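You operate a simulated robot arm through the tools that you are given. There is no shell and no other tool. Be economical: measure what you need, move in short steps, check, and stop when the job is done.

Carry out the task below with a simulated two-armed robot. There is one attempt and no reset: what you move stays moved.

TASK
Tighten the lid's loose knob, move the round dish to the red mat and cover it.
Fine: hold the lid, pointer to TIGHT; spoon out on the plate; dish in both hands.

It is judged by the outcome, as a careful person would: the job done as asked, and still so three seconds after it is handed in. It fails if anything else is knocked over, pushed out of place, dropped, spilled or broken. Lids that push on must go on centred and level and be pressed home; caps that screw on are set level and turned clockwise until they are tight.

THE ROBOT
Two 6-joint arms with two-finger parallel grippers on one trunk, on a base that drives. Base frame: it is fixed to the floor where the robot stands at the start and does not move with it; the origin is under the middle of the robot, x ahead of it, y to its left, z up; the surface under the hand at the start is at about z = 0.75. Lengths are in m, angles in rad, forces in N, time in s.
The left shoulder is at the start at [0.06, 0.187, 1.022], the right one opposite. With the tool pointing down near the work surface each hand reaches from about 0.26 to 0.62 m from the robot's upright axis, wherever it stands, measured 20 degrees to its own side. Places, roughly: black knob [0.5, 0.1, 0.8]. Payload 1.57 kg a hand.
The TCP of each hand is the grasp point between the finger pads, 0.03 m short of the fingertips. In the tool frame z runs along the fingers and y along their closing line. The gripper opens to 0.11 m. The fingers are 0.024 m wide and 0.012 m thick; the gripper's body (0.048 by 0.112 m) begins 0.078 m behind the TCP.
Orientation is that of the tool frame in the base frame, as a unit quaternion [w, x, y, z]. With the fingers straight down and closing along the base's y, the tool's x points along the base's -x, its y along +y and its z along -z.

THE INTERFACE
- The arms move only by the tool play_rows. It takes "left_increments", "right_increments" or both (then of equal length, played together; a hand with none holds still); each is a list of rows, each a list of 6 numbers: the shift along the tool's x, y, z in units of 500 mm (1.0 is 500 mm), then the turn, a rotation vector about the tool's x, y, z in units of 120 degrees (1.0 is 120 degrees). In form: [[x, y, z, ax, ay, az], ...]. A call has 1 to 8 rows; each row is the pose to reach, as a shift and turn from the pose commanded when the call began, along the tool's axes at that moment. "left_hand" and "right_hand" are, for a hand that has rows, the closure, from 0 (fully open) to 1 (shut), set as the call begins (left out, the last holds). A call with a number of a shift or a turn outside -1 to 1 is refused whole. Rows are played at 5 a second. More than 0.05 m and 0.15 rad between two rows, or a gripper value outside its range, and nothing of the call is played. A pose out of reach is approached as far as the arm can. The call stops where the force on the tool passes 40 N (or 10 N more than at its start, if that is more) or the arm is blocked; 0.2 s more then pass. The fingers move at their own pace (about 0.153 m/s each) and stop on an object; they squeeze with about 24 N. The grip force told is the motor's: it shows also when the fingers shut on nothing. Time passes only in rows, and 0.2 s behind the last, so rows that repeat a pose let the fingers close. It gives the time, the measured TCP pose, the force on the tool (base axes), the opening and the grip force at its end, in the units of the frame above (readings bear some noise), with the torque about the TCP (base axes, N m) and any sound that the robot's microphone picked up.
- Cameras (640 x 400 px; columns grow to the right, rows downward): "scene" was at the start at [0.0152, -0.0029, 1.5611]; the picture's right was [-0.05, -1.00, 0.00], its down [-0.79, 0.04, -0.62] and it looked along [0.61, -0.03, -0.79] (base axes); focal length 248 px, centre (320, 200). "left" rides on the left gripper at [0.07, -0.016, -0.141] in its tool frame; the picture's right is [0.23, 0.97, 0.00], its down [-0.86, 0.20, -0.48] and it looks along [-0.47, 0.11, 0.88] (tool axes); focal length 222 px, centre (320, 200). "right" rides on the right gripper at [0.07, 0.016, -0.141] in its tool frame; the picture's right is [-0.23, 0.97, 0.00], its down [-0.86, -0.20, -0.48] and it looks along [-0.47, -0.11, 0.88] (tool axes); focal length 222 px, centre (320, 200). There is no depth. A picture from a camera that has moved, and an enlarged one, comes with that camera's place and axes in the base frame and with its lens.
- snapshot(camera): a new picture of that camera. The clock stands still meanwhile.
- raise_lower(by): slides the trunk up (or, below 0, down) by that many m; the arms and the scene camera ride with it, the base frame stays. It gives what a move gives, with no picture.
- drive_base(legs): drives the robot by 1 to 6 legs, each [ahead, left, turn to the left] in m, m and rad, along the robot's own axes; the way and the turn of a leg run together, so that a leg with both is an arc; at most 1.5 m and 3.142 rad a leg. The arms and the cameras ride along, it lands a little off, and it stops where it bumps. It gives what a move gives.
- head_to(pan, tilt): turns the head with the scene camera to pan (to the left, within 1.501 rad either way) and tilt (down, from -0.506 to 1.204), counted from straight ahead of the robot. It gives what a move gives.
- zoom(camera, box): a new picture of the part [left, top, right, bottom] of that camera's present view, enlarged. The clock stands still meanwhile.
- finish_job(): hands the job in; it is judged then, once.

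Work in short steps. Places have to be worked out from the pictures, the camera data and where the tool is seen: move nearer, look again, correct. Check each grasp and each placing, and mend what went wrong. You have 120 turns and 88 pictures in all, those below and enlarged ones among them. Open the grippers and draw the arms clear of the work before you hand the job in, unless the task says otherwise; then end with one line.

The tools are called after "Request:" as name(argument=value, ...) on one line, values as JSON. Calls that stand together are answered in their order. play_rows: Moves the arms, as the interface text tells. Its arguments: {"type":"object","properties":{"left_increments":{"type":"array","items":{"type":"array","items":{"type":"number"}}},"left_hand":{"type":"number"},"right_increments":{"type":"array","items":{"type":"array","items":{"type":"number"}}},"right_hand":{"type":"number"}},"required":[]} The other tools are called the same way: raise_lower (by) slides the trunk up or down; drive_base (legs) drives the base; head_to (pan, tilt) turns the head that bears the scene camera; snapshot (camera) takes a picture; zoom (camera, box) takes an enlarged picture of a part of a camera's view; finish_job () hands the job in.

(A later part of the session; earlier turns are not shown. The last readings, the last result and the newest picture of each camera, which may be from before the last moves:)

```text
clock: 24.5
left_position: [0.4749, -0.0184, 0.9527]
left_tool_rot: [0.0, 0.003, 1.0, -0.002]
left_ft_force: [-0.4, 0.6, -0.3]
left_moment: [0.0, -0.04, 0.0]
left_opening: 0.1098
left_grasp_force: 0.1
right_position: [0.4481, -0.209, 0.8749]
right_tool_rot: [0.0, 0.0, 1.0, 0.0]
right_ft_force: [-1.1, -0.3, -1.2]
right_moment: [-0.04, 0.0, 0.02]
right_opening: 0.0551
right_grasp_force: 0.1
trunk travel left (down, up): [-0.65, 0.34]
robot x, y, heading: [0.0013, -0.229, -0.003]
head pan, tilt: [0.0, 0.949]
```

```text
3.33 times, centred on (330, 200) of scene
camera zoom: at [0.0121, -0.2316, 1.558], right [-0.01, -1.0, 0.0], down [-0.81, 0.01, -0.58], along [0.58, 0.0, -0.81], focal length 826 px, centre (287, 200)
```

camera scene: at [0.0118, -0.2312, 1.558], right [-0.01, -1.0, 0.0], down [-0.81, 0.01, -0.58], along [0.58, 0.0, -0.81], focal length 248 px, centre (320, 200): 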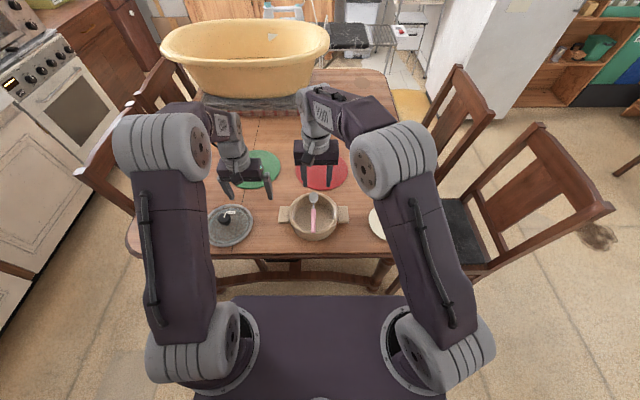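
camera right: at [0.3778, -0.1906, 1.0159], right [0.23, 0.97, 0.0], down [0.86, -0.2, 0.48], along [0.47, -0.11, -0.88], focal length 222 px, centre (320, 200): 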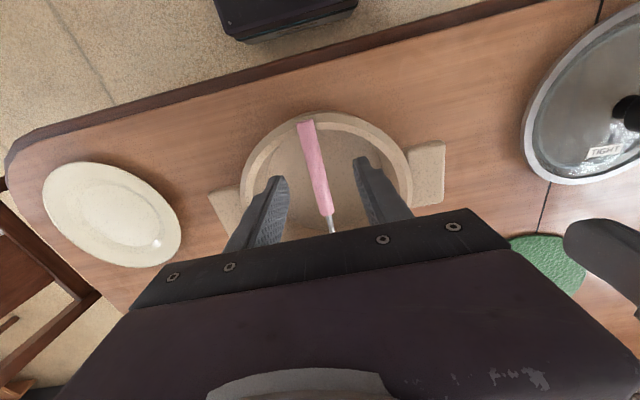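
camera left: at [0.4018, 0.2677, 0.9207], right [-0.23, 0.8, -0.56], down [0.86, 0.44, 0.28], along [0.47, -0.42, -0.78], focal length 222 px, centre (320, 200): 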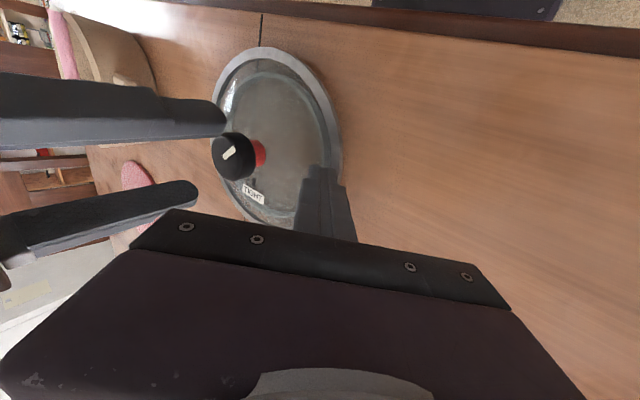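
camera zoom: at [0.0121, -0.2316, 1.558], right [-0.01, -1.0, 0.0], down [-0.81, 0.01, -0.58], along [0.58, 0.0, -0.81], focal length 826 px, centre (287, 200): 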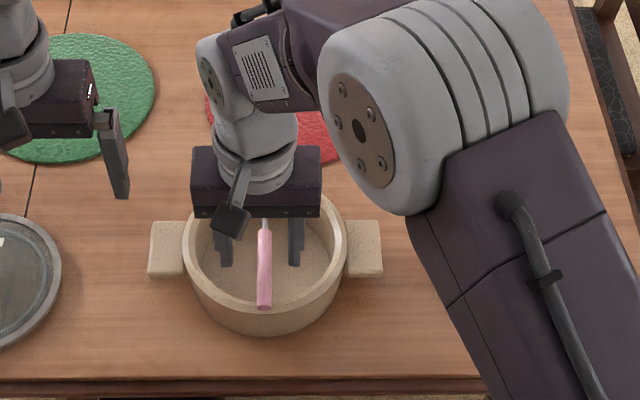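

The fingers straddle the handle. I descend 37 mm and close.

Request:
play_rows(right_increments=[[0, 0, 0.03, 0, 0, 0], [0, 0, 0.06, 0, 0, 0], [0, 0, 0.074, 0, 0, 0]])

Request:
play_rows(right_increments=[[0, 0, 0, 0, 0, 0], [0, 0, 0, 0, 0, 0], [0, 0, 0, 0, 0, 0]], right_hand=1)

Request:
play_rows(right_increments=[[0, 0, -0.03, 0, 0, 0], [0, 0, -0.08, 0, 0, 0], [0, 0, -0.14, 0, 0, 0], [0, 0, -0.2, 0, 0, 0]])

Request:
snapshot(camera="right")

Request:
zoom(camera="scene", box=[260, 120, 460, 260])

```text
clock: 25.3
left_position: [0.4749, -0.0192, 0.9537]
left_tool_rot: [0.001, 0.004, 1.0, -0.002]
left_ft_force: [0.5, -0.4, -0.3]
left_moment: [0.01, 0.0, 0.0]
left_opening: 0.11
left_grasp_force: 0.1
right_position: [0.4471, -0.2085, 0.8386]
right_tool_rot: [0.0, 0.0, 1.0, 0.0]
right_ft_force: [0.3, -0.5, 0.8]
right_moment: [-0.02, -0.01, -0.02]
right_opening: 0.0551
right_grasp_force: 0.1
trunk travel left (down, up): [-0.65, 0.34]
robot x, y, heading: [-0.001, -0.2336, -0.002]
head pan, tilt: [0.0, 0.949]
```

```text
clock: 26.1
left_position: [0.4743, -0.0196, 0.9529]
left_tool_rot: [0.0, 0.004, 1.0, -0.001]
left_ft_force: [-0.1, 0.2, 0.1]
left_moment: [0.0, 0.05, 0.01]
left_opening: 0.1102
left_grasp_force: 0.0
right_position: [0.4469, -0.2085, 0.8402]
right_tool_rot: [0.0, 0.0, 1.0, 0.0]
right_ft_force: [-0.5, 0.5, 0.0]
right_moment: [0.0, 0.0, 0.01]
right_opening: 0.0141
right_grasp_force: 23.5
trunk travel left (down, up): [-0.65, 0.34]
robot x, y, heading: [0.0006, -0.2297, -0.006]
head pan, tilt: [0.0, 0.949]
```

```text
clock: 27.1
left_position: [0.4742, -0.0198, 0.9528]
left_tool_rot: [0.0, 0.003, 1.0, -0.002]
left_ft_force: [-0.1, -0.4, -0.5]
left_moment: [0.02, 0.0, 0.01]
left_opening: 0.1098
left_grasp_force: 0.1
right_position: [0.4465, -0.2067, 0.94]
right_tool_rot: [-0.001, 0.0, 1.0, 0.0]
right_ft_force: [-0.4, 0.5, -0.4]
right_moment: [-0.03, -0.02, 0.02]
right_opening: 0.0139
right_grasp_force: 24.0
trunk travel left (down, up): [-0.65, 0.34]
robot x, y, heading: [0.0019, -0.2311, -0.004]
head pan, tilt: [0.0, 0.949]
```

```text
51 pictures are left
camera right: at [0.3766, -0.1887, 1.0814], right [0.23, 0.97, 0.0], down [0.85, -0.2, 0.48], along [0.47, -0.11, -0.88], focal length 222 px, centre (320, 200)
```

right: 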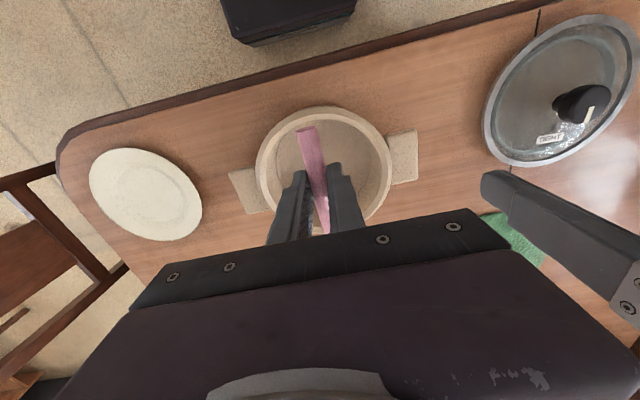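

```text
2.86 times, centred on (360, 190) of scene
camera zoom: at [0.0111, -0.2315, 1.558], right [-0.01, -1.0, 0.0], down [-0.81, 0.01, -0.58], along [0.58, 0.0, -0.81], focal length 708 px, centre (206, 229)
```

zoom: 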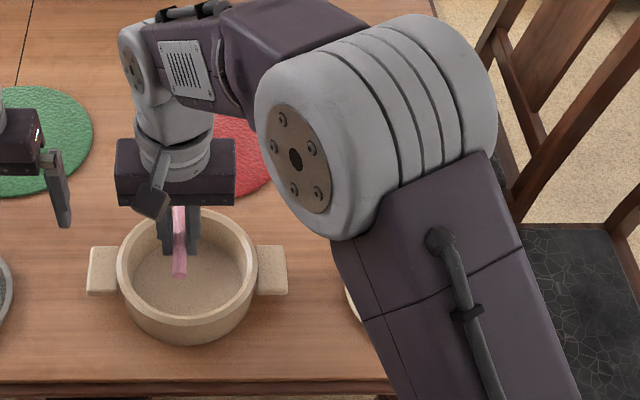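

The spoon is held. The plate centre is about [0.475, -0.503], so I carry the spoon over at z 0.94 to put the grasp point at [0.44, -0.503].

Request:
play_rows(right_increments=[[0.002, -0.08, 0, 0, 0, 0], [0.004, -0.165, 0, 0, 0, 0], [0.006, -0.25, 0, 0, 0, 0], [0.008, -0.335, 0, 0, 0, 0], [0.01, -0.42, 0, 0, 0, 0], [0.012, -0.505, 0, 0, 0, 0], [0.013, -0.592, 0, 0, 0, 0], [0.013, -0.592, 0.1, 0, 0, 0]])

Request:
snapshot(camera="right")

Request:
snapshot(camera="scene")

```text
clock: 28.9
left_position: [0.4761, -0.0193, 0.9517]
left_tool_rot: [-0.001, 0.003, 1.0, -0.002]
left_ft_force: [0.9, 0.4, -1.0]
left_moment: [0.01, 0.02, 0.0]
left_opening: 0.11
left_grasp_force: 0.2
right_position: [0.4449, -0.5019, 0.8872]
right_tool_rot: [-0.001, 0.0, 1.0, 0.001]
right_ft_force: [0.3, 0.4, -0.5]
right_moment: [0.02, 0.06, -0.01]
right_opening: 0.0139
right_grasp_force: 23.5
trunk travel left (down, up): [-0.65, 0.34]
robot x, y, heading: [0.0006, -0.2324, -0.007]
head pan, tilt: [0.0, 0.949]
```

```text
49 pictures are left
camera right: at [0.375, -0.4835, 1.0291], right [0.23, 0.97, 0.0], down [0.86, -0.2, 0.48], along [0.46, -0.11, -0.88], focal length 222 px, centre (320, 200)
```

right: 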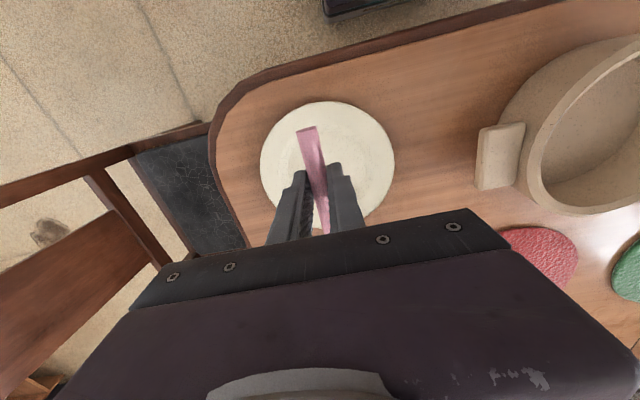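

```text
48 pictures are left
camera scene: at [0.0141, -0.2313, 1.558], right [-0.01, -1.0, 0.0], down [-0.81, 0.01, -0.58], along [0.58, 0.0, -0.81], focal length 248 px, centre (320, 200)
```

scene: 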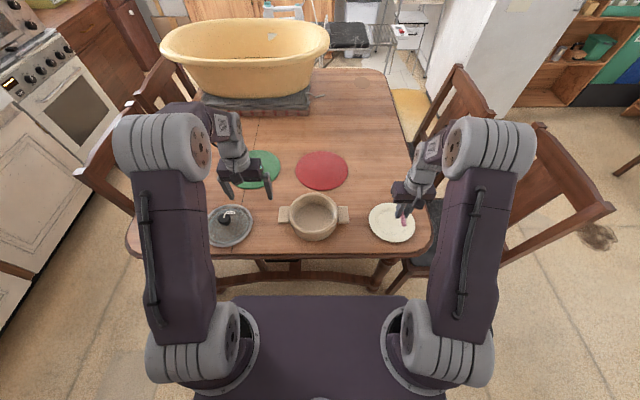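

The plate centre is about [0.468, -0.496]. I correct by 6 mm each way and descend to just above the plate.

Request:
play_rows(right_increments=[[0.006, 0.006, 0.05, 0, 0, 0], [0.012, 0.012, 0.1, 0, 0, 0], [0.012, 0.012, 0.14, 0, 0, 0], [0.012, 0.012, 0.16, 0, 0, 0], [0.012, 0.012, 0.172, 0, 0, 0]])

Request:
zoom(camera="right", box=[220, 80, 420, 240])

Request:
zoom(camera="scene", box=[350, 170, 450, 250])

```text
clock: 30.1
left_position: [0.4753, -0.0187, 0.9536]
left_tool_rot: [0.0, 0.003, 1.0, -0.002]
left_ft_force: [0.3, -0.9, -0.5]
left_moment: [0.0, 0.01, -0.03]
left_opening: 0.1101
left_grasp_force: 0.1
right_position: [0.4351, -0.4977, 0.8013]
right_tool_rot: [0.0, 0.0, 1.0, 0.001]
right_ft_force: [0.2, -0.2, -0.3]
right_moment: [-0.01, 0.03, 0.0]
right_opening: 0.0139
right_grasp_force: 24.2
trunk travel left (down, up): [-0.65, 0.34]
robot x, y, heading: [-0.0002, -0.2319, -0.005]
head pan, tilt: [0.0, 0.949]
```

```text
2.50 times, centred on (320, 160) of right
camera zoom: at [0.3656, -0.4798, 0.9431], right [0.23, 0.97, 0.0], down [0.85, -0.2, 0.48], along [0.47, -0.11, -0.88], focal length 555 px, centre (320, 300)
```

zoom: 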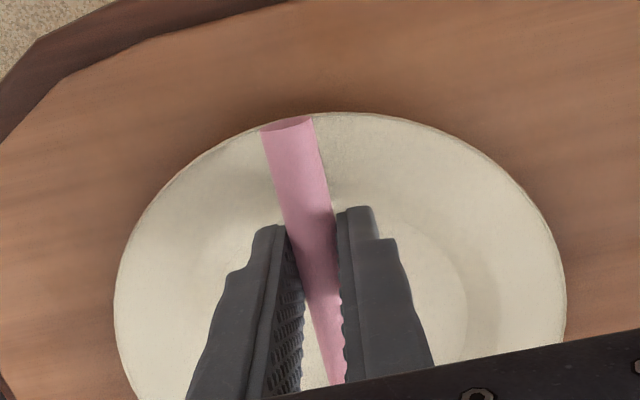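

```text
5.00 times, centred on (400, 210) of scene
camera zoom: at [0.0118, -0.2315, 1.558], right [-0.01, -1.0, 0.0], down [-0.81, 0.01, -0.58], along [0.58, 0.0, -0.81], focal length 1239 px, centre (-80, 150)
```

zoom: 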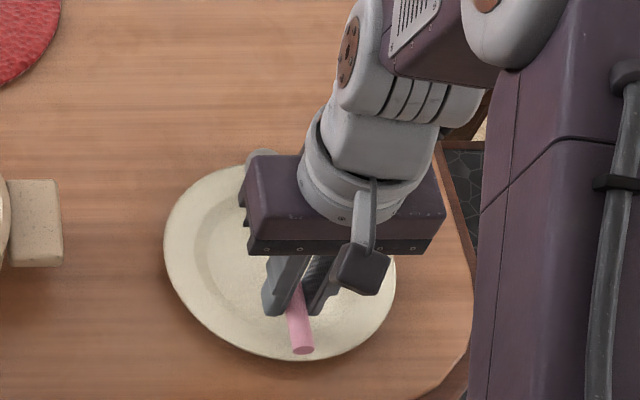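

The spoon is centred on the plate. I lower in 3 mm steps until I feel contact.

Request:
play_rows(right_increments=[[0, 0, 0.006, 0, 0, 0], [0, 0, 0.012, 0, 0, 0], [0, 0, 0.018, 0, 0, 0]])

```text
clock: 30.9
left_position: [0.4733, -0.0194, 0.9543]
left_tool_rot: [0.002, 0.004, 1.0, -0.003]
left_ft_force: [-0.1, -0.6, 1.7]
left_moment: [0.0, 0.0, 0.01]
left_opening: 0.1099
left_grasp_force: 0.1
right_position: [0.435, -0.4991, 0.7957]
right_tool_rot: [0.002, 0.0, 1.0, -0.001]
right_ft_force: [0.7, 0.3, 11.7]
right_moment: [0.01, 0.05, 0.03]
right_opening: 0.014
right_grasp_force: 23.8
trunk travel left (down, up): [-0.65, 0.34]
robot x, y, heading: [-0.0044, -0.2298, -0.012]
head pan, tilt: [0.0, 0.949]
```

Contact at z ≈ 0.796. I ease up 1.5 mm and open the fingers partway to let the spoon settle.

Request:
play_rows(right_increments=[[0, 0, -0.003, 0, 0, 0], [0, 0, -0.003, 0, 0, 0], [0, 0, -0.003, 0, 0, 0]], right_hand=0.68)

Request:
play_rows(right_increments=[[0, 0, -0.03, 0, 0, 0], [0, 0, -0.08, 0, 0, 0], [0, 0, -0.15, 0, 0, 0], [0, 0, -0.22, 0, 0, 0]])

Request:
snapshot(camera="right")

Request:
zoom(camera="scene", box=[260, 150, 450, 260])

```text
clock: 31.7
left_position: [0.4745, -0.0192, 0.9532]
left_tool_rot: [0.0, 0.003, 1.0, -0.002]
left_ft_force: [-0.8, 1.0, 0.0]
left_moment: [-0.03, 0.0, -0.01]
left_opening: 0.1101
left_grasp_force: 0.0
right_position: [0.4344, -0.4979, 0.7959]
right_tool_rot: [-0.001, 0.001, 1.0, 0.0]
right_ft_force: [-0.6, 0.1, -0.7]
right_moment: [-0.03, -0.01, 0.0]
right_opening: 0.0351
right_grasp_force: 0.0
trunk travel left (down, up): [-0.65, 0.34]
robot x, y, heading: [-0.0009, -0.2362, -0.006]
head pan, tilt: [0.0, 0.949]
```

```text
clock: 32.7
left_position: [0.4744, -0.0199, 0.9526]
left_tool_rot: [0.001, 0.004, 1.0, -0.002]
left_ft_force: [-0.4, -0.7, -0.1]
left_moment: [-0.02, -0.04, 0.01]
left_opening: 0.1102
left_grasp_force: 0.1
right_position: [0.4341, -0.4975, 0.9036]
right_tool_rot: [0.001, 0.0, 1.0, 0.0]
right_ft_force: [-0.1, 0.1, -0.1]
right_moment: [-0.01, 0.01, 0.01]
right_opening: 0.0351
right_grasp_force: 0.1
trunk travel left (down, up): [-0.65, 0.34]
robot x, y, heading: [0.0025, -0.2299, -0.005]
head pan, tilt: [0.0, 0.949]
```

```text
45 pictures are left
camera right: at [0.3635, -0.4784, 1.0457], right [0.23, 0.97, 0.0], down [0.86, -0.2, 0.48], along [0.47, -0.11, -0.88], focal length 222 px, centre (320, 200)
```

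right: 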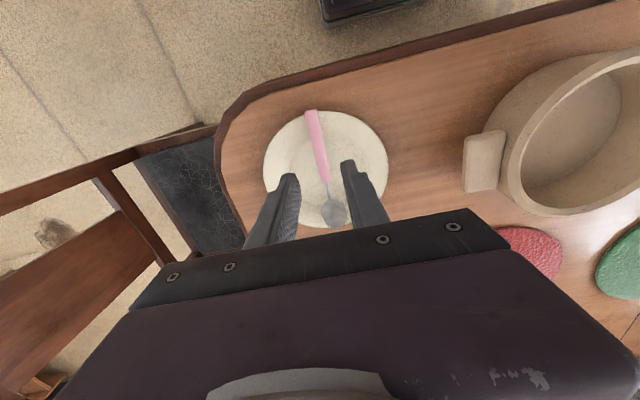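

```text
3.37 times, centred on (355, 205) of scene
camera zoom: at [0.0108, -0.231, 1.558], right [-0.01, -1.0, 0.0], down [-0.81, 0.01, -0.58], along [0.58, 0.0, -0.81], focal length 834 px, centre (202, 183)
```

zoom: 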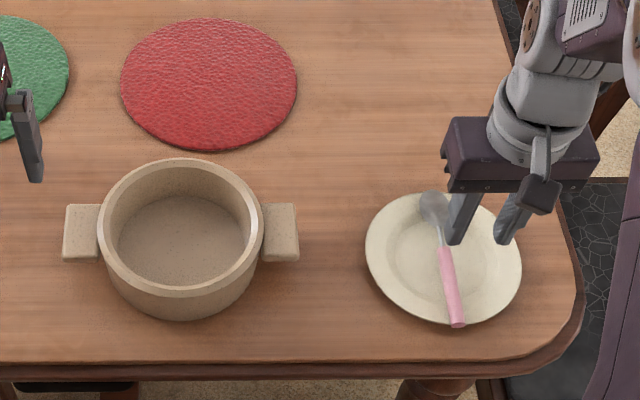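

The spoon lies on the plate. Dish handles: tops at z ≈ 0.805, x 0.458–0.522, outer ends at y ≈ -0.087 and -0.332. I move both hands above the handles, opening fully and yawing 90° so the fingers close along x.

Request:
play_rows(left_increments=[[-0.004, -0.022, 0, 0, 0, 0.07], [-0.008, -0.044, 0, 0, 0, 0.14], [-0.012, -0.066, 0, 0, 0, 0.21], [-0.016, -0.088, 0, 0, 0, 0.28], [-0.02, -0.11, 0, 0, 0, 0.35], [-0.024, -0.13, 0, 0, 0, 0.42], [-0.028, -0.15, 0, 0, 0, 0.49], [-0.031, -0.173, 0, 0, 0, 0.56]], right_increments=[[-0.014, 0.046, 0, 0, 0, -0.07], [-0.028, 0.092, 0, 0, 0, -0.14], [-0.042, 0.138, 0, 0, 0, -0.21], [-0.056, 0.184, 0, 0, 0, -0.28], [-0.07, 0.23, 0, 0, 0, -0.35], [-0.084, 0.276, 0, 0, 0, -0.42], [-0.098, 0.322, 0, 0, 0, -0.49], [-0.112, 0.37, 0, 0, 0, -0.56]], left_hand=0, right_hand=0)

Request:
play_rows(left_increments=[[0, 0, 0, 0, 0, 0.065], [0, 0, 0, 0, 0, 0.13], [0, 0, 0, 0, 0, 0.19]], right_increments=[[0, 0, 0, 0, 0, -0.065], [0, 0, 0, 0, 0, -0.13], [0, 0, 0, 0, 0, -0.19]])

Request:
snapshot(camera="right")

Request:
snapshot(camera="left")

Request:
snapshot(camera="scene")

```text
clock: 34.5
left_position: [0.4902, -0.106, 0.9522]
left_tool_rot: [0.0, 0.557, 0.831, -0.002]
left_ft_force: [-0.4, 0.0, -0.8]
left_moment: [-0.01, 0.01, -0.01]
left_opening: 0.1101
left_grasp_force: 0.0
right_position: [0.4893, -0.3121, 0.9062]
right_tool_rot: [-0.001, -0.554, 0.832, -0.001]
right_ft_force: [0.0, -0.1, -0.6]
right_moment: [0.0, -0.03, -0.01]
right_opening: 0.1101
right_grasp_force: 0.0
trunk travel left (down, up): [-0.65, 0.34]
robot x, y, heading: [-0.0024, -0.2323, -0.008]
head pan, tilt: [0.0, 0.949]
```

```text
clock: 35.3
left_position: [0.4893, -0.1058, 0.9527]
left_tool_rot: [0.001, 0.711, 0.703, -0.001]
left_ft_force: [-0.2, 0.0, 0.5]
left_moment: [0.01, 0.03, 0.01]
left_opening: 0.11
left_grasp_force: 0.0
right_position: [0.4901, -0.3126, 0.905]
right_tool_rot: [-0.001, 0.708, -0.706, 0.0]
right_ft_force: [0.4, -0.5, 0.4]
right_moment: [-0.01, 0.0, -0.02]
right_opening: 0.1099
right_grasp_force: 0.0
trunk travel left (down, up): [-0.65, 0.34]
robot x, y, heading: [0.0035, -0.2334, -0.006]
head pan, tilt: [0.0, 0.949]
```

```text
43 pictures are left
camera right: at [0.4741, -0.3816, 1.047], right [-0.97, 0.23, 0.0], down [0.2, 0.86, 0.48], along [0.11, 0.47, -0.88], focal length 222 px, centre (320, 200)
```

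right: 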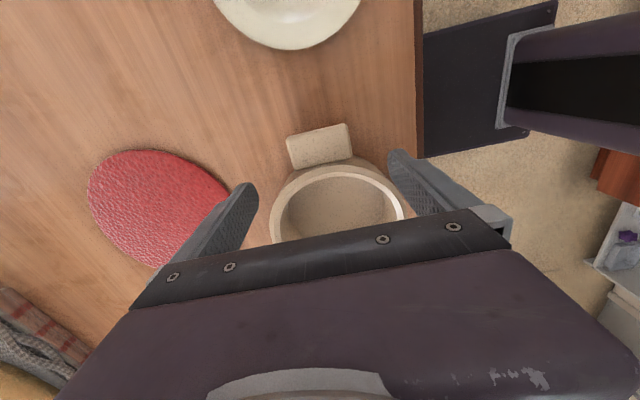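

```text
42 pictures are left
camera left: at [0.4733, -0.0367, 1.094], right [0.98, 0.22, 0.0], down [0.19, -0.85, 0.48], along [0.1, -0.47, -0.88], focal length 222 px, centre (320, 200)
```

left: 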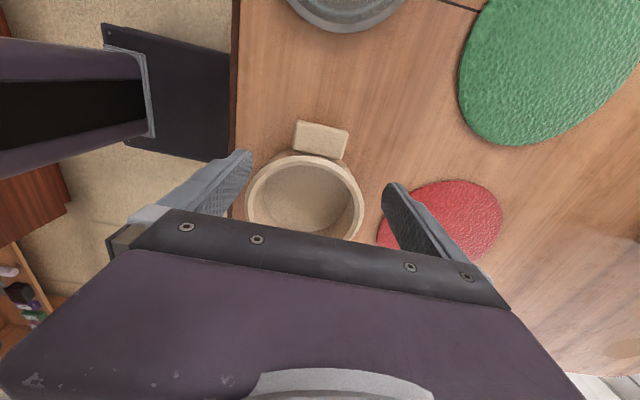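

```text
41 pictures are left
camera scene: at [0.0118, -0.2315, 1.558], right [-0.01, -1.0, 0.0], down [-0.81, 0.01, -0.58], along [0.58, 0.0, -0.81], focal length 248 px, centre (320, 200)
```

scene: 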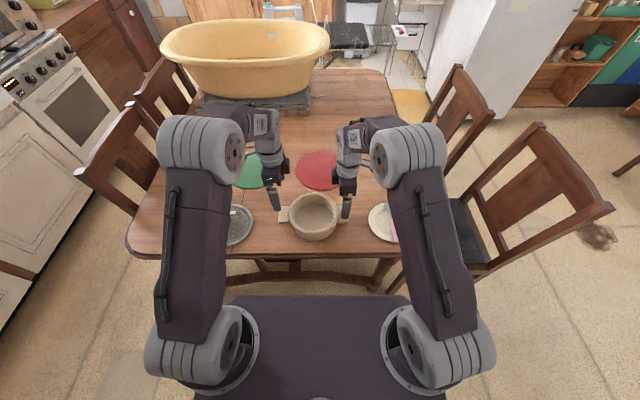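

Both handles are under the hands (handle centres [0.488, -0.105] and [0.488, -0.318]). I descend both to z ≈ 0.803.

Request:
play_rows(left_increments=[[0, 0, 0.06, 0, 0, 0], [0, 0, 0.12, 0, 0, 0], [0, 0, 0.18, 0, 0, 0], [0, 0, 0.23, 0, 0, 0], [0, 0, 0.27, 0, 0, 0], [0, 0, 0.3, 0, 0, 0]], right_increments=[[0.002, 0, 0.04, 0, 0, 0], [0.004, 0, 0.08, 0, 0, 0], [0.004, 0, 0.12, 0, 0, 0], [0.004, 0, 0.15, 0, 0, 0], [0.004, 0, 0.18, 0, 0, 0], [0.004, 0, 0.204, 0, 0, 0]])

Request:
zoom(camera="right", box=[200, 60, 440, 240])

Request:
zoom(camera="left", box=[200, 60, 440, 240])

```text
clock: 36.7
left_position: [0.4906, -0.1068, 0.8041]
left_tool_rot: [0.001, 0.71, 0.704, -0.001]
left_ft_force: [0.4, 0.6, -0.4]
left_moment: [0.04, 0.05, 0.0]
left_opening: 0.1098
left_grasp_force: 0.0
right_position: [0.4912, -0.3167, 0.8029]
right_tool_rot: [0.0, 0.707, -0.707, 0.001]
right_ft_force: [-0.1, -0.3, 0.6]
right_moment: [-0.03, 0.0, 0.04]
right_opening: 0.1097
right_grasp_force: 0.1
trunk travel left (down, up): [-0.65, 0.34]
robot x, y, heading: [0.0014, -0.2317, -0.009]
head pan, tilt: [0.0, 0.949]
```

```text
2.22 times, centred on (320, 150) of right
camera zoom: at [0.4754, -0.3846, 0.9447], right [-0.97, 0.23, 0.0], down [0.2, 0.85, 0.48], along [0.11, 0.47, -0.88], focal length 494 px, centre (320, 311)
```

zoom: 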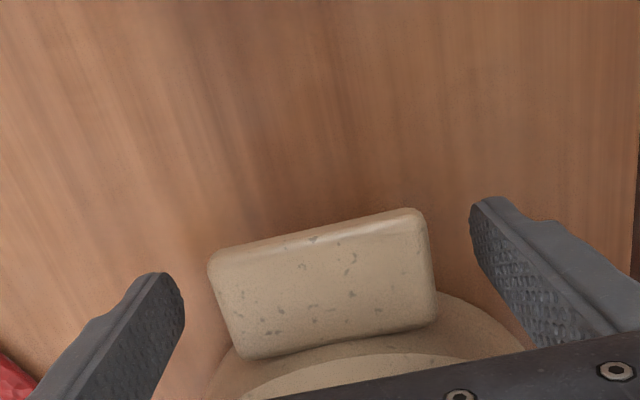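

```text
2.22 times, centred on (320, 150) of left
camera zoom: at [0.4739, -0.0367, 0.9447], right [0.98, 0.22, 0.0], down [0.19, -0.85, 0.48], along [0.11, -0.47, -0.88], focal length 494 px, centre (320, 311)
```

zoom: 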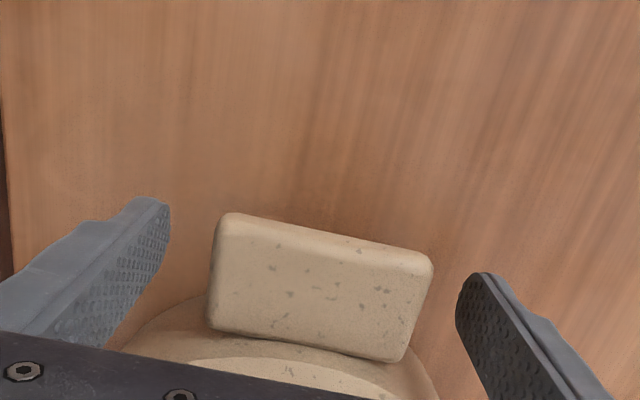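

Both handles sit between the fingers. I close both hands together.

Request:
play_rows(left_increments=[[0, 0, 0, 0, 0, 0], [0, 0, 0, 0, 0, 0], [0, 0, 0, 0, 0, 0]], right_increments=[[0, 0, 0, 0, 0, 0], [0, 0, 0, 0, 0, 0], [0, 0, 0, 0, 0, 0]], left_hand=1, right_hand=1)

Request:
zoom(camera="scene", box=[230, 140, 410, 260])

```text
clock: 37.5
left_position: [0.4897, -0.1056, 0.8052]
left_tool_rot: [0.001, 0.708, 0.706, -0.002]
left_ft_force: [2.8, -1.5, 0.1]
left_moment: [0.24, 0.09, 0.53]
left_opening: 0.0698
left_grasp_force: 23.9
right_position: [0.491, -0.3172, 0.8027]
right_tool_rot: [0.0, 0.707, -0.707, -0.001]
right_ft_force: [-5.0, -0.1, 2.4]
right_moment: [0.15, -0.22, 0.08]
right_opening: 0.0699
right_grasp_force: 23.7
trunk travel left (down, up): [-0.65, 0.34]
robot x, y, heading: [-0.0005, -0.2324, -0.005]
head pan, tilt: [0.0, 0.949]
```

```text
3.33 times, centred on (320, 200) of scene
camera zoom: at [0.0116, -0.2314, 1.558], right [-0.01, -1.0, 0.0], down [-0.81, 0.01, -0.58], along [0.58, 0.0, -0.81], focal length 826 px, centre (320, 200)
```

zoom: 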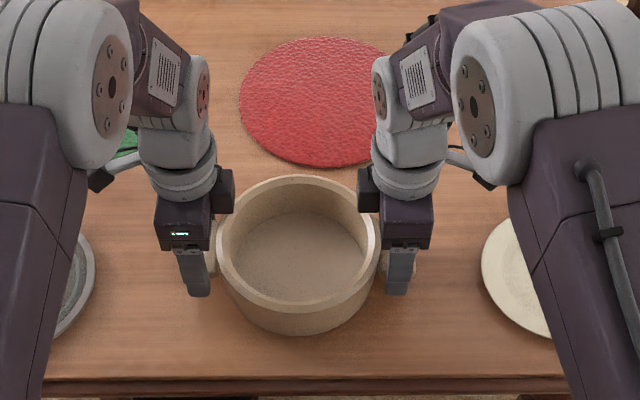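

Both handles are gripped at 0.07 m. I lift together, 3 cm first and then to 7 cm.

Request:
play_rows(left_increments=[[0, 0, -0.015, 0, 0, 0], [0, 0, -0.03, 0, 0, 0], [0, 0, -0.045, 0, 0, 0], [0, 0, -0.06, 0, 0, 0], [0, 0, -0.08, 0, 0, 0], [0, 0, -0.1, 0, 0, 0], [0, 0, -0.12, 0, 0, 0], [0, 0, -0.14, 0, 0, 0]], right_increments=[[0, 0, -0.015, 0, 0, 0], [0, 0, -0.03, 0, 0, 0], [0, 0, -0.045, 0, 0, 0], [0, 0, -0.06, 0, 0, 0], [0, 0, -0.08, 0, 0, 0], [0, 0, -0.1, 0, 0, 0], [0, 0, -0.12, 0, 0, 0], [0, 0, -0.14, 0, 0, 0]])

Request:
snapshot(camera="scene")

```text
clock: 39.3
left_position: [0.4892, -0.1056, 0.8743]
left_tool_rot: [0.001, 0.709, 0.705, -0.002]
left_ft_force: [3.9, 15.0, -2.7]
left_moment: [-0.01, 0.01, 0.64]
left_opening: 0.0698
left_grasp_force: 24.0
right_position: [0.4901, -0.3164, 0.8726]
right_tool_rot: [0.002, 0.707, -0.707, -0.001]
right_ft_force: [-4.6, -14.0, -3.3]
right_moment: [-0.08, 0.02, 0.26]
right_opening: 0.0698
right_grasp_force: 23.7
trunk travel left (down, up): [-0.65, 0.34]
robot x, y, heading: [0.0007, -0.23, -0.007]
head pan, tilt: [0.0, 0.949]
```

```text
37 pictures are left
camera scene: at [0.0121, -0.2314, 1.558], right [-0.01, -1.0, 0.0], down [-0.81, 0.01, -0.58], along [0.58, 0.0, -0.81], focal length 248 px, centre (320, 200)
```

scene: 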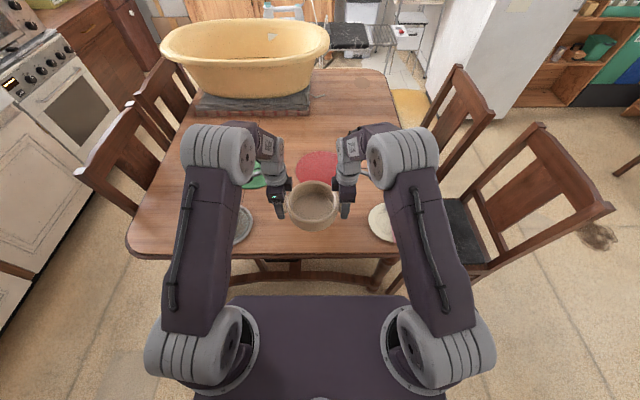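

The dish hangs level in both hands (about 6 N in all). I drive ahead, first 0.13 m.

Request:
drive_base(legs=[[0.13, -0.032, 0]])

Request:
snapshot(camera="scene")

```text
clock: 40.6
left_position: [0.6185, -0.14, 0.8743]
left_tool_rot: [0.001, 0.71, 0.705, -0.001]
left_ft_force: [4.4, 13.9, -3.6]
left_moment: [0.12, 0.02, 0.65]
left_opening: 0.0697
left_grasp_force: 23.9
right_position: [0.6183, -0.3489, 0.8733]
right_tool_rot: [0.001, -0.706, 0.708, -0.001]
right_ft_force: [-3.2, -13.3, -3.3]
right_moment: [-0.16, 0.01, 0.26]
right_opening: 0.0699
right_grasp_force: 24.4
trunk travel left (down, up): [-0.65, 0.34]
robot x, y, heading: [0.1302, -0.268, -0.005]
head pan, tilt: [0.0, 0.949]
```

```text
36 pictures are left
camera scene: at [0.141, -0.2643, 1.558], right [-0.01, -1.0, 0.0], down [-0.81, 0.01, -0.58], along [0.58, 0.0, -0.81], focal length 248 px, centre (320, 200)
```

scene: 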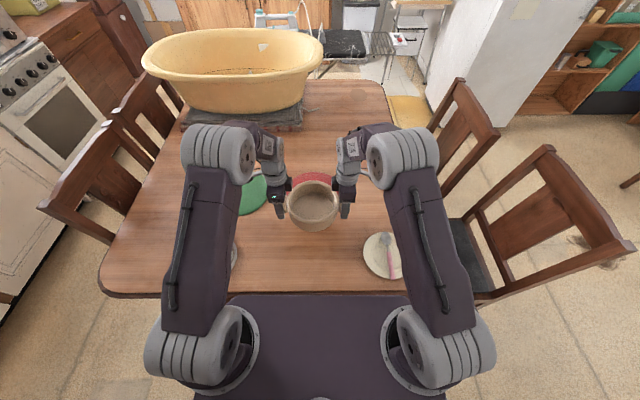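

No bump. To pin the mat down better, I zoom on its visible part before going on.

Request:
zoom(camera="scene", box=[250, 150, 380, 240])

Request:
snapshot(camera="right")

Request:
snapshot(camera="left")

```text
4.44 times, centred on (315, 195) of scene
camera zoom: at [0.141, -0.2643, 1.558], right [-0.01, -1.0, 0.0], down [-0.81, 0.01, -0.58], along [0.58, 0.0, -0.81], focal length 1101 px, centre (342, 222)
```

zoom: 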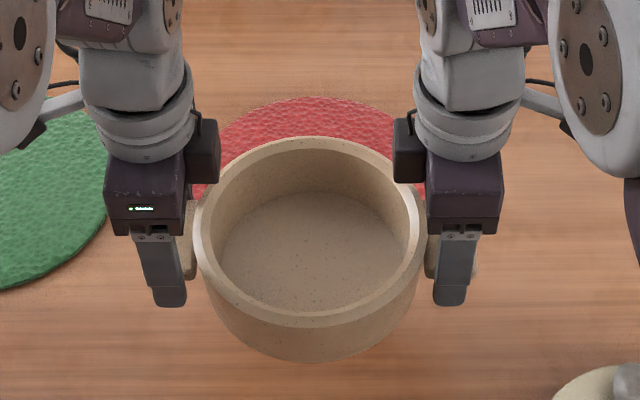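

```text
34 pictures are left
camera right: at [0.6025, -0.4163, 1.0144], right [-0.97, 0.23, 0.0], down [0.2, 0.86, 0.48], along [0.11, 0.47, -0.88], focal length 222 px, centre (320, 200)
```

right: 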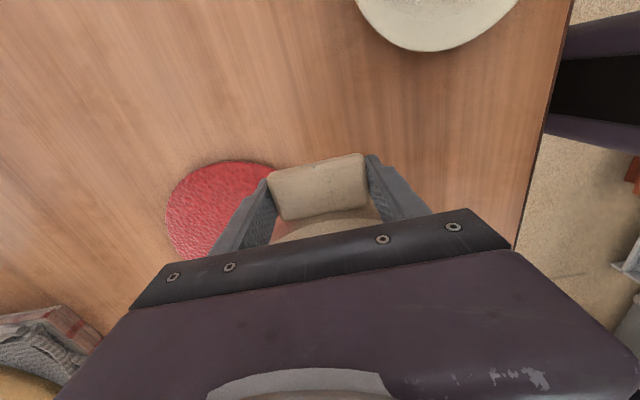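

```text
33 pictures are left
camera left: at [0.602, -0.0703, 1.0149], right [0.98, 0.22, 0.0], down [0.19, -0.85, 0.48], along [0.1, -0.47, -0.88], focal length 222 px, centre (320, 200)
```

left: 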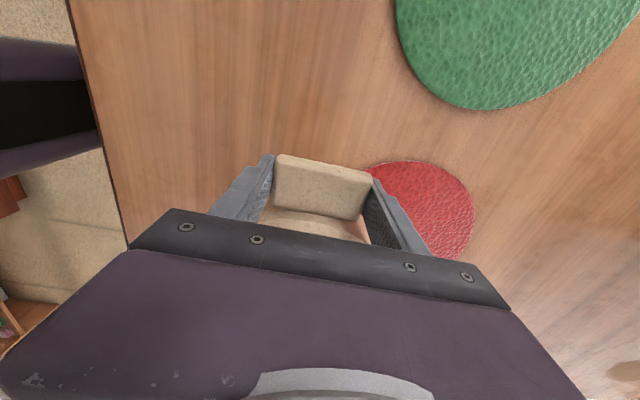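

The mat's edges give a centre of about [0.750, -0.2445], radius 0.112; the dish is now centred at about [0.618, -0.2445]. I drive 0.07 m more and will do the rest with the arms.

Request:
drive_base(legs=[[0.07, 0, 0]])

```text
clock: 41.6
left_position: [0.6894, -0.1406, 0.8733]
left_tool_rot: [0.002, 0.711, 0.704, -0.001]
left_ft_force: [2.2, -1.1, -4.6]
left_moment: [0.33, 0.14, 0.48]
left_opening: 0.0699
left_grasp_force: 23.9
right_position: [0.6876, -0.3503, 0.873]
right_tool_rot: [-0.001, -0.707, 0.707, 0.0]
right_ft_force: [-1.6, 1.7, -1.7]
right_moment: [0.0, -0.15, -0.12]
right_opening: 0.0698
right_grasp_force: 24.1
trunk travel left (down, up): [-0.65, 0.34]
robot x, y, heading: [0.198, -0.2675, -0.01]
head pan, tilt: [0.0, 0.949]
```

The arms now carry the dish 62 mm ahead together, and then down to about 3 mm above the mat.

Request:
play_rows(left_increments=[[0, 0.03, 0, 0, 0, 0], [0, 0.06, 0, 0, 0, 0], [0, 0.09, 0, 0, 0, 0], [0, 0.124, 0, 0, 0, 0], [0, 0.124, 0.03, 0, 0, 0], [0, 0.124, 0.06, 0, 0, 0], [0, 0.124, 0.09, 0, 0, 0], [0, 0.124, 0.11, 0, 0, 0]], right_increments=[[0, -0.03, 0, 0, 0, 0], [0, -0.06, 0, 0, 0, 0], [0, -0.09, 0, 0, 0, 0], [0, -0.124, 0, 0, 0, 0], [0, -0.124, 0.03, 0, 0, 0], [0, -0.124, 0.06, 0, 0, 0], [0, -0.124, 0.09, 0, 0, 0], [0, -0.124, 0.11, 0, 0, 0]])

Request:
zoom(camera="scene", box=[240, 120, 400, 240])

```text
clock: 43.4
left_position: [0.7516, -0.1411, 0.8189]
left_tool_rot: [0.001, 0.709, 0.705, -0.002]
left_ft_force: [-1.2, 4.7, 0.0]
left_moment: [-0.3, -0.24, 0.06]
left_opening: 0.07
left_grasp_force: 23.9
right_position: [0.7502, -0.3501, 0.8172]
right_tool_rot: [-0.001, -0.706, 0.708, 0.001]
right_ft_force: [0.7, -5.0, -5.5]
right_moment: [-0.16, 0.22, -0.26]
right_opening: 0.0696
right_grasp_force: 24.2
trunk travel left (down, up): [-0.65, 0.34]
robot x, y, heading: [0.1956, -0.2666, -0.007]
head pan, tilt: [0.0, 0.949]
```

```text
3.33 times, centred on (320, 180) of scene
camera zoom: at [0.2124, -0.265, 1.558], right [-0.01, -1.0, 0.0], down [-0.81, 0.01, -0.58], along [0.58, -0.01, -0.81], focal length 826 px, centre (320, 267)
```

zoom: 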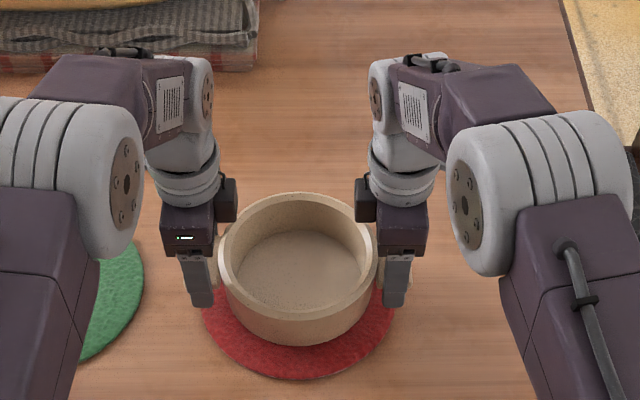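

The dish is well centred over the mat. I lower in small steps until it touches.

Request:
play_rows(left_increments=[[0, 0, 0.006, 0, 0, 0], [0, 0, 0.012, 0, 0, 0], [0, 0, 0.016, 0, 0, 0]], right_increments=[[0, 0, 0.006, 0, 0, 0], [0, 0, 0.012, 0, 0, 0], [0, 0, 0.016, 0, 0, 0]])

```text
clock: 44.2
left_position: [0.7509, -0.1404, 0.8132]
left_tool_rot: [0.003, 0.709, 0.705, 0.001]
left_ft_force: [5.3, 10.0, 8.9]
left_moment: [0.19, 0.18, 0.53]
left_opening: 0.0696
left_grasp_force: 23.2
right_position: [0.7498, -0.3503, 0.8124]
right_tool_rot: [0.001, -0.707, 0.708, -0.002]
right_ft_force: [1.7, -8.1, 9.5]
right_moment: [-0.24, 0.19, -0.16]
right_opening: 0.0698
right_grasp_force: 24.0
trunk travel left (down, up): [-0.65, 0.34]
robot x, y, heading: [0.2025, -0.2621, -0.008]
head pan, tilt: [0.0, 0.949]
```

The dish is down (both hands feel about +9 N). I open both hands and draw them straight up.

Request:
play_rows(left_increments=[[0, 0, 0, 0, 0, 0], [0, 0, 0, 0, 0, 0]], right_increments=[[0, 0, 0, 0, 0, 0], [0, 0, 0, 0, 0, 0]], left_hand=0, right_hand=0)

Request:
play_rows(left_increments=[[0, 0, -0.03, 0, 0, 0], [0, 0, -0.08, 0, 0, 0], [0, 0, -0.14, 0, 0, 0], [0, 0, -0.2, 0, 0, 0], [0, 0, -0.26, 0, 0, 0], [0, 0, -0.32, 0, 0, 0]], right_increments=[[0, 0, -0.03, 0, 0, 0], [0, 0, -0.08, 0, 0, 0], [0, 0, -0.14, 0, 0, 0], [0, 0, -0.2, 0, 0, 0], [0, 0, -0.26, 0, 0, 0], [0, 0, -0.32, 0, 0, 0]])

Request:
snapshot(camera="right")

Request:
snapshot(camera="left")

Request:
zoom(camera="scene", box=[240, 120, 400, 240])

```text
clock: 44.8
left_position: [0.751, -0.1409, 0.8105]
left_tool_rot: [0.001, 0.71, 0.704, -0.001]
left_ft_force: [0.4, 0.1, -0.5]
left_moment: [0.03, 0.02, -0.01]
left_opening: 0.1097
left_grasp_force: 0.0
right_position: [0.7492, -0.3508, 0.8097]
right_tool_rot: [0.0, -0.707, 0.707, 0.0]
right_ft_force: [0.7, 0.0, 0.3]
right_moment: [0.01, 0.0, 0.0]
right_opening: 0.1101
right_grasp_force: 0.1
trunk travel left (down, up): [-0.65, 0.34]
robot x, y, heading: [0.1976, -0.2629, -0.009]
head pan, tilt: [0.0, 0.949]
```

```text
clock: 46.2
left_position: [0.7497, -0.1413, 0.9701]
left_tool_rot: [0.001, 0.711, 0.703, -0.002]
left_ft_force: [-0.3, 0.7, 0.2]
left_moment: [0.0, -0.01, -0.01]
left_opening: 0.1101
left_grasp_force: 0.1
right_position: [0.7509, -0.3498, 0.9713]
right_tool_rot: [0.001, -0.707, 0.708, 0.0]
right_ft_force: [-0.4, -0.3, 0.4]
right_moment: [0.0, -0.01, 0.0]
right_opening: 0.11
right_grasp_force: 0.1
trunk travel left (down, up): [-0.65, 0.34]
robot x, y, heading: [0.1957, -0.2668, -0.01]
head pan, tilt: [0.0, 0.949]
```

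```text
31 pictures are left
camera right: at [0.7348, -0.4174, 1.112], right [-0.97, 0.23, 0.0], down [0.2, 0.85, 0.48], along [0.11, 0.47, -0.88], focal length 222 px, centre (320, 200)
```

right: 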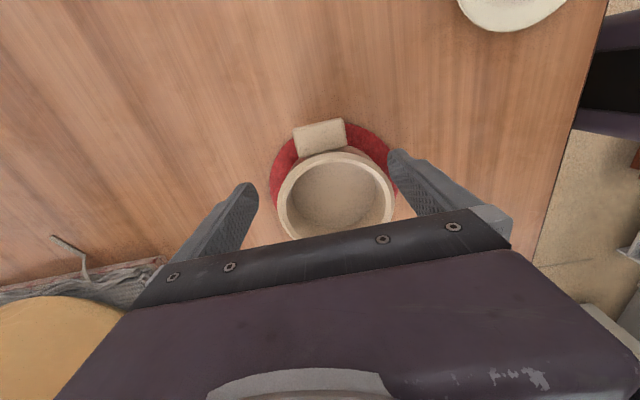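

```text
30 pictures are left
camera left: at [0.734, -0.0721, 1.111], right [0.98, 0.22, 0.0], down [0.19, -0.85, 0.48], along [0.11, -0.47, -0.88], focal length 222 px, centre (320, 200)
```

left: 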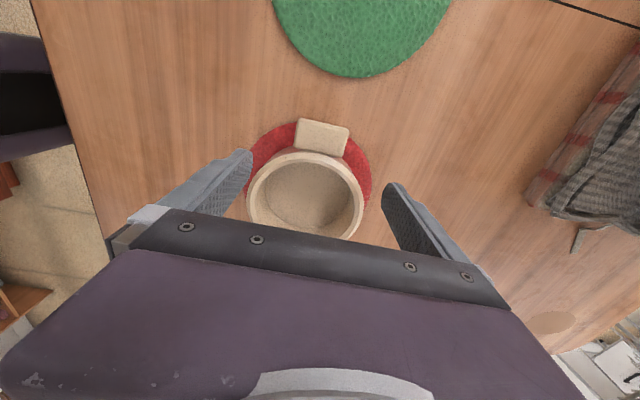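

```text
3.33 times, centred on (320, 180) of scene
camera zoom: at [0.2098, -0.2651, 1.558], right [-0.01, -1.0, 0.0], down [-0.81, 0.01, -0.58], along [0.58, 0.0, -0.81], focal length 826 px, centre (320, 267)
```

zoom: 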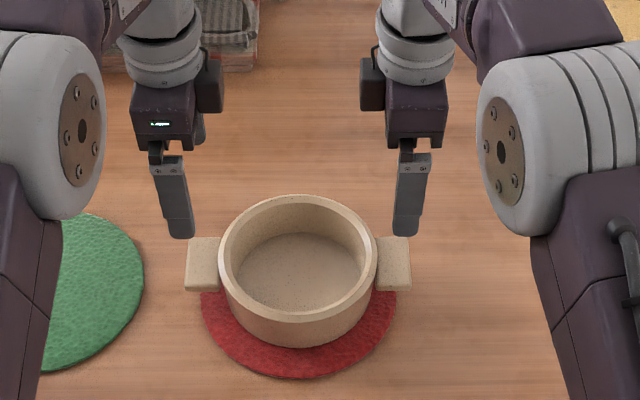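

The dish stands on the mat with margin all round, centred at about [0.750, -0.246]. Now the lid: I tuck the right hand away and drive back so the left hand can take the lid by its knob.

Request:
play_rows(right_increments=[[0.03, 0.0375, -0.02, 0, 0, 0], [0.06, 0.075, -0.04, 0, 0, 0], [0.09, 0.1125, -0.06, 0, 0, 0], [0.12, 0.15, -0.08, 0, 0, 0], [0.15, 0.1875, -0.1, 0, 0, 0], [0.18, 0.225, -0.12, 0, 0, 0], [0.21, 0.2625, -0.14, 0, 0, 0], [0.24, 0.3, -0.16, 0, 0, 0]])

Request:
drive_base(legs=[[-0.254, 0.264, 0.009]])

Request:
snapshot(camera="left")

Request:
snapshot(camera="scene")

```text
clock: 48.0
left_position: [0.7499, -0.1418, 0.9706]
left_tool_rot: [0.001, 0.711, 0.704, -0.002]
left_ft_force: [0.7, -0.1, 0.3]
left_moment: [-0.01, 0.0, 0.04]
left_opening: 0.1101
left_grasp_force: 0.0
right_position: [0.5991, -0.4695, 1.0508]
right_tool_rot: [-0.001, -0.707, 0.707, 0.0]
right_ft_force: [0.1, 0.0, -0.1]
right_moment: [0.04, 0.0, 0.0]
right_opening: 0.11
right_grasp_force: 0.1
trunk travel left (down, up): [-0.65, 0.34]
robot x, y, heading: [0.195, -0.265, -0.005]
head pan, tilt: [0.0, 0.949]
```

```text
clock: 50.4
left_position: [0.4957, 0.1336, 0.9695]
left_tool_rot: [0.001, 0.705, 0.709, -0.001]
left_ft_force: [0.1, -0.4, -0.3]
left_moment: [0.01, 0.02, 0.01]
left_opening: 0.1099
left_grasp_force: 0.1
right_position: [0.3495, -0.1964, 1.0505]
right_tool_rot: [0.0, 0.711, -0.703, 0.0]
right_ft_force: [-0.2, 0.0, 1.2]
right_moment: [-0.02, 0.0, -0.04]
right_opening: 0.11
right_grasp_force: 0.1
trunk travel left (down, up): [-0.65, 0.34]
robot x, y, heading: [-0.0562, 0.0063, 0.002]
head pan, tilt: [0.0, 0.949]
```

```text
28 pictures are left
camera left: at [0.4776, 0.2023, 1.1102], right [0.97, 0.23, 0.0], down [0.2, -0.85, 0.48], along [0.11, -0.47, -0.88], focal length 222 px, centre (320, 200)
```

left: 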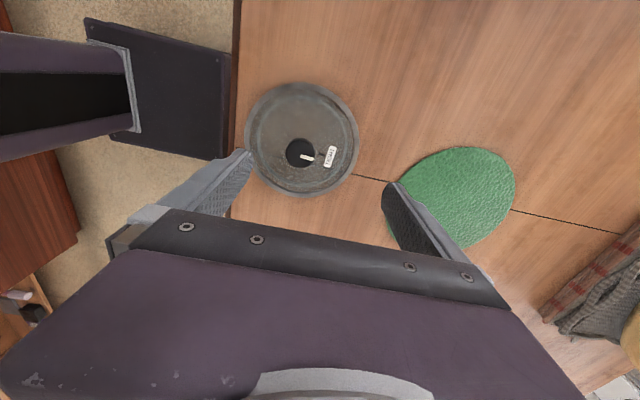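

```text
27 pictures are left
camera scene: at [-0.0436, 0.0022, 1.558], right [0.0, -1.0, 0.0], down [-0.81, 0.0, -0.58], along [0.58, 0.0, -0.81], focal length 248 px, centre (320, 200)
```

scene: 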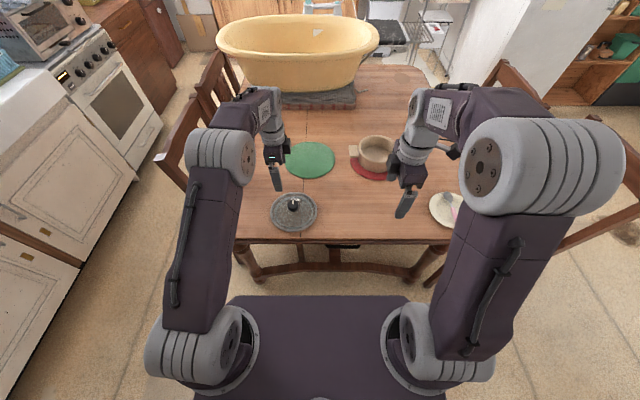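

The knob is at about [0.474, 0.107]. I bring the left hand over it, to z 0.87, with a narrower opening.

Request:
play_rows(left_increments=[[-0.013, -0.01, 0.03, 0, 0, 0], [-0.026, -0.021, 0.07, 0, 0, 0], [-0.039, -0.031, 0.11, 0, 0, 0], [-0.051, -0.042, 0.15, 0, 0, 0], [-0.051, -0.042, 0.2, 0, 0, 0]], left_hand=0.32)

Request:
zoom(camera="left", box=[200, 80, 440, 260])

```text
clock: 51.6
left_position: [0.4734, 0.107, 0.8682]
left_tool_rot: [0.002, 0.705, 0.709, -0.002]
left_ft_force: [-0.4, -0.4, 0.5]
left_moment: [0.01, 0.0, 0.02]
left_opening: 0.0748
left_grasp_force: 0.1
right_position: [0.3493, -0.195, 1.0505]
right_tool_rot: [0.001, 0.711, -0.704, -0.001]
right_ft_force: [0.1, 0.3, 0.6]
right_moment: [-0.02, 0.01, 0.0]
right_opening: 0.1099
right_grasp_force: 0.1
trunk travel left (down, up): [-0.65, 0.34]
robot x, y, heading: [-0.0563, 0.0046, 0.003]
head pan, tilt: [0.0, 0.949]
```

```text
2.22 times, centred on (320, 170) of left
camera zoom: at [0.4563, 0.1764, 1.0091], right [0.97, 0.23, 0.0], down [0.2, -0.85, 0.48], along [0.11, -0.47, -0.88], focal length 494 px, centre (320, 267)
```

zoom: 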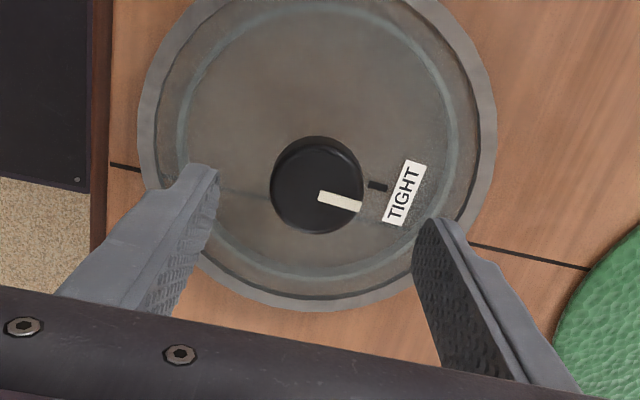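

The knob is about 2 mm off in x and y; I correct that, descend to knob height and grip.

Request:
play_rows(left_increments=[[-0.003, -0.004, 0.04, 0, 0, 0], [-0.003, -0.004, 0.08, 0, 0, 0], [-0.003, -0.004, 0.11, 0, 0, 0], [-0.003, -0.004, 0.12, 0, 0, 0]])

Request:
play_rows(left_increments=[[0, 0, 0, 0, 0, 0], [0, 0, 0, 0, 0, 0], [0, 0, 0, 0, 0, 0]], left_hand=1)

```text
clock: 52.6
left_position: [0.4717, 0.1054, 0.8085]
left_tool_rot: [0.0, 0.706, 0.709, -0.001]
left_ft_force: [-0.6, -0.6, -0.1]
left_moment: [0.0, 0.0, -0.02]
left_opening: 0.0747
left_grasp_force: 0.1
right_position: [0.3492, -0.1953, 1.0503]
right_tool_rot: [0.001, 0.711, -0.703, -0.001]
right_ft_force: [-0.5, -1.1, 0.2]
right_moment: [0.03, 0.02, 0.0]
right_opening: 0.1101
right_grasp_force: 0.1
trunk travel left (down, up): [-0.65, 0.34]
robot x, y, heading: [-0.0592, 0.0023, 0.003]
head pan, tilt: [0.0, 0.949]
```

```text
clock: 53.4
left_position: [0.472, 0.1051, 0.8094]
left_tool_rot: [0.001, 0.705, 0.709, -0.001]
left_ft_force: [0.9, 0.4, -0.6]
left_moment: [0.01, -0.09, -0.04]
left_opening: 0.0409
left_grasp_force: 24.3
right_position: [0.3505, -0.195, 1.051]
right_tool_rot: [0.001, 0.711, -0.703, 0.0]
right_ft_force: [0.9, 0.0, 0.3]
right_moment: [0.01, 0.0, 0.01]
right_opening: 0.1102
right_grasp_force: 0.0
trunk travel left (down, up): [-0.65, 0.34]
robot x, y, heading: [-0.0574, 0.0013, 0.003]
head pan, tilt: [0.0, 0.949]
```

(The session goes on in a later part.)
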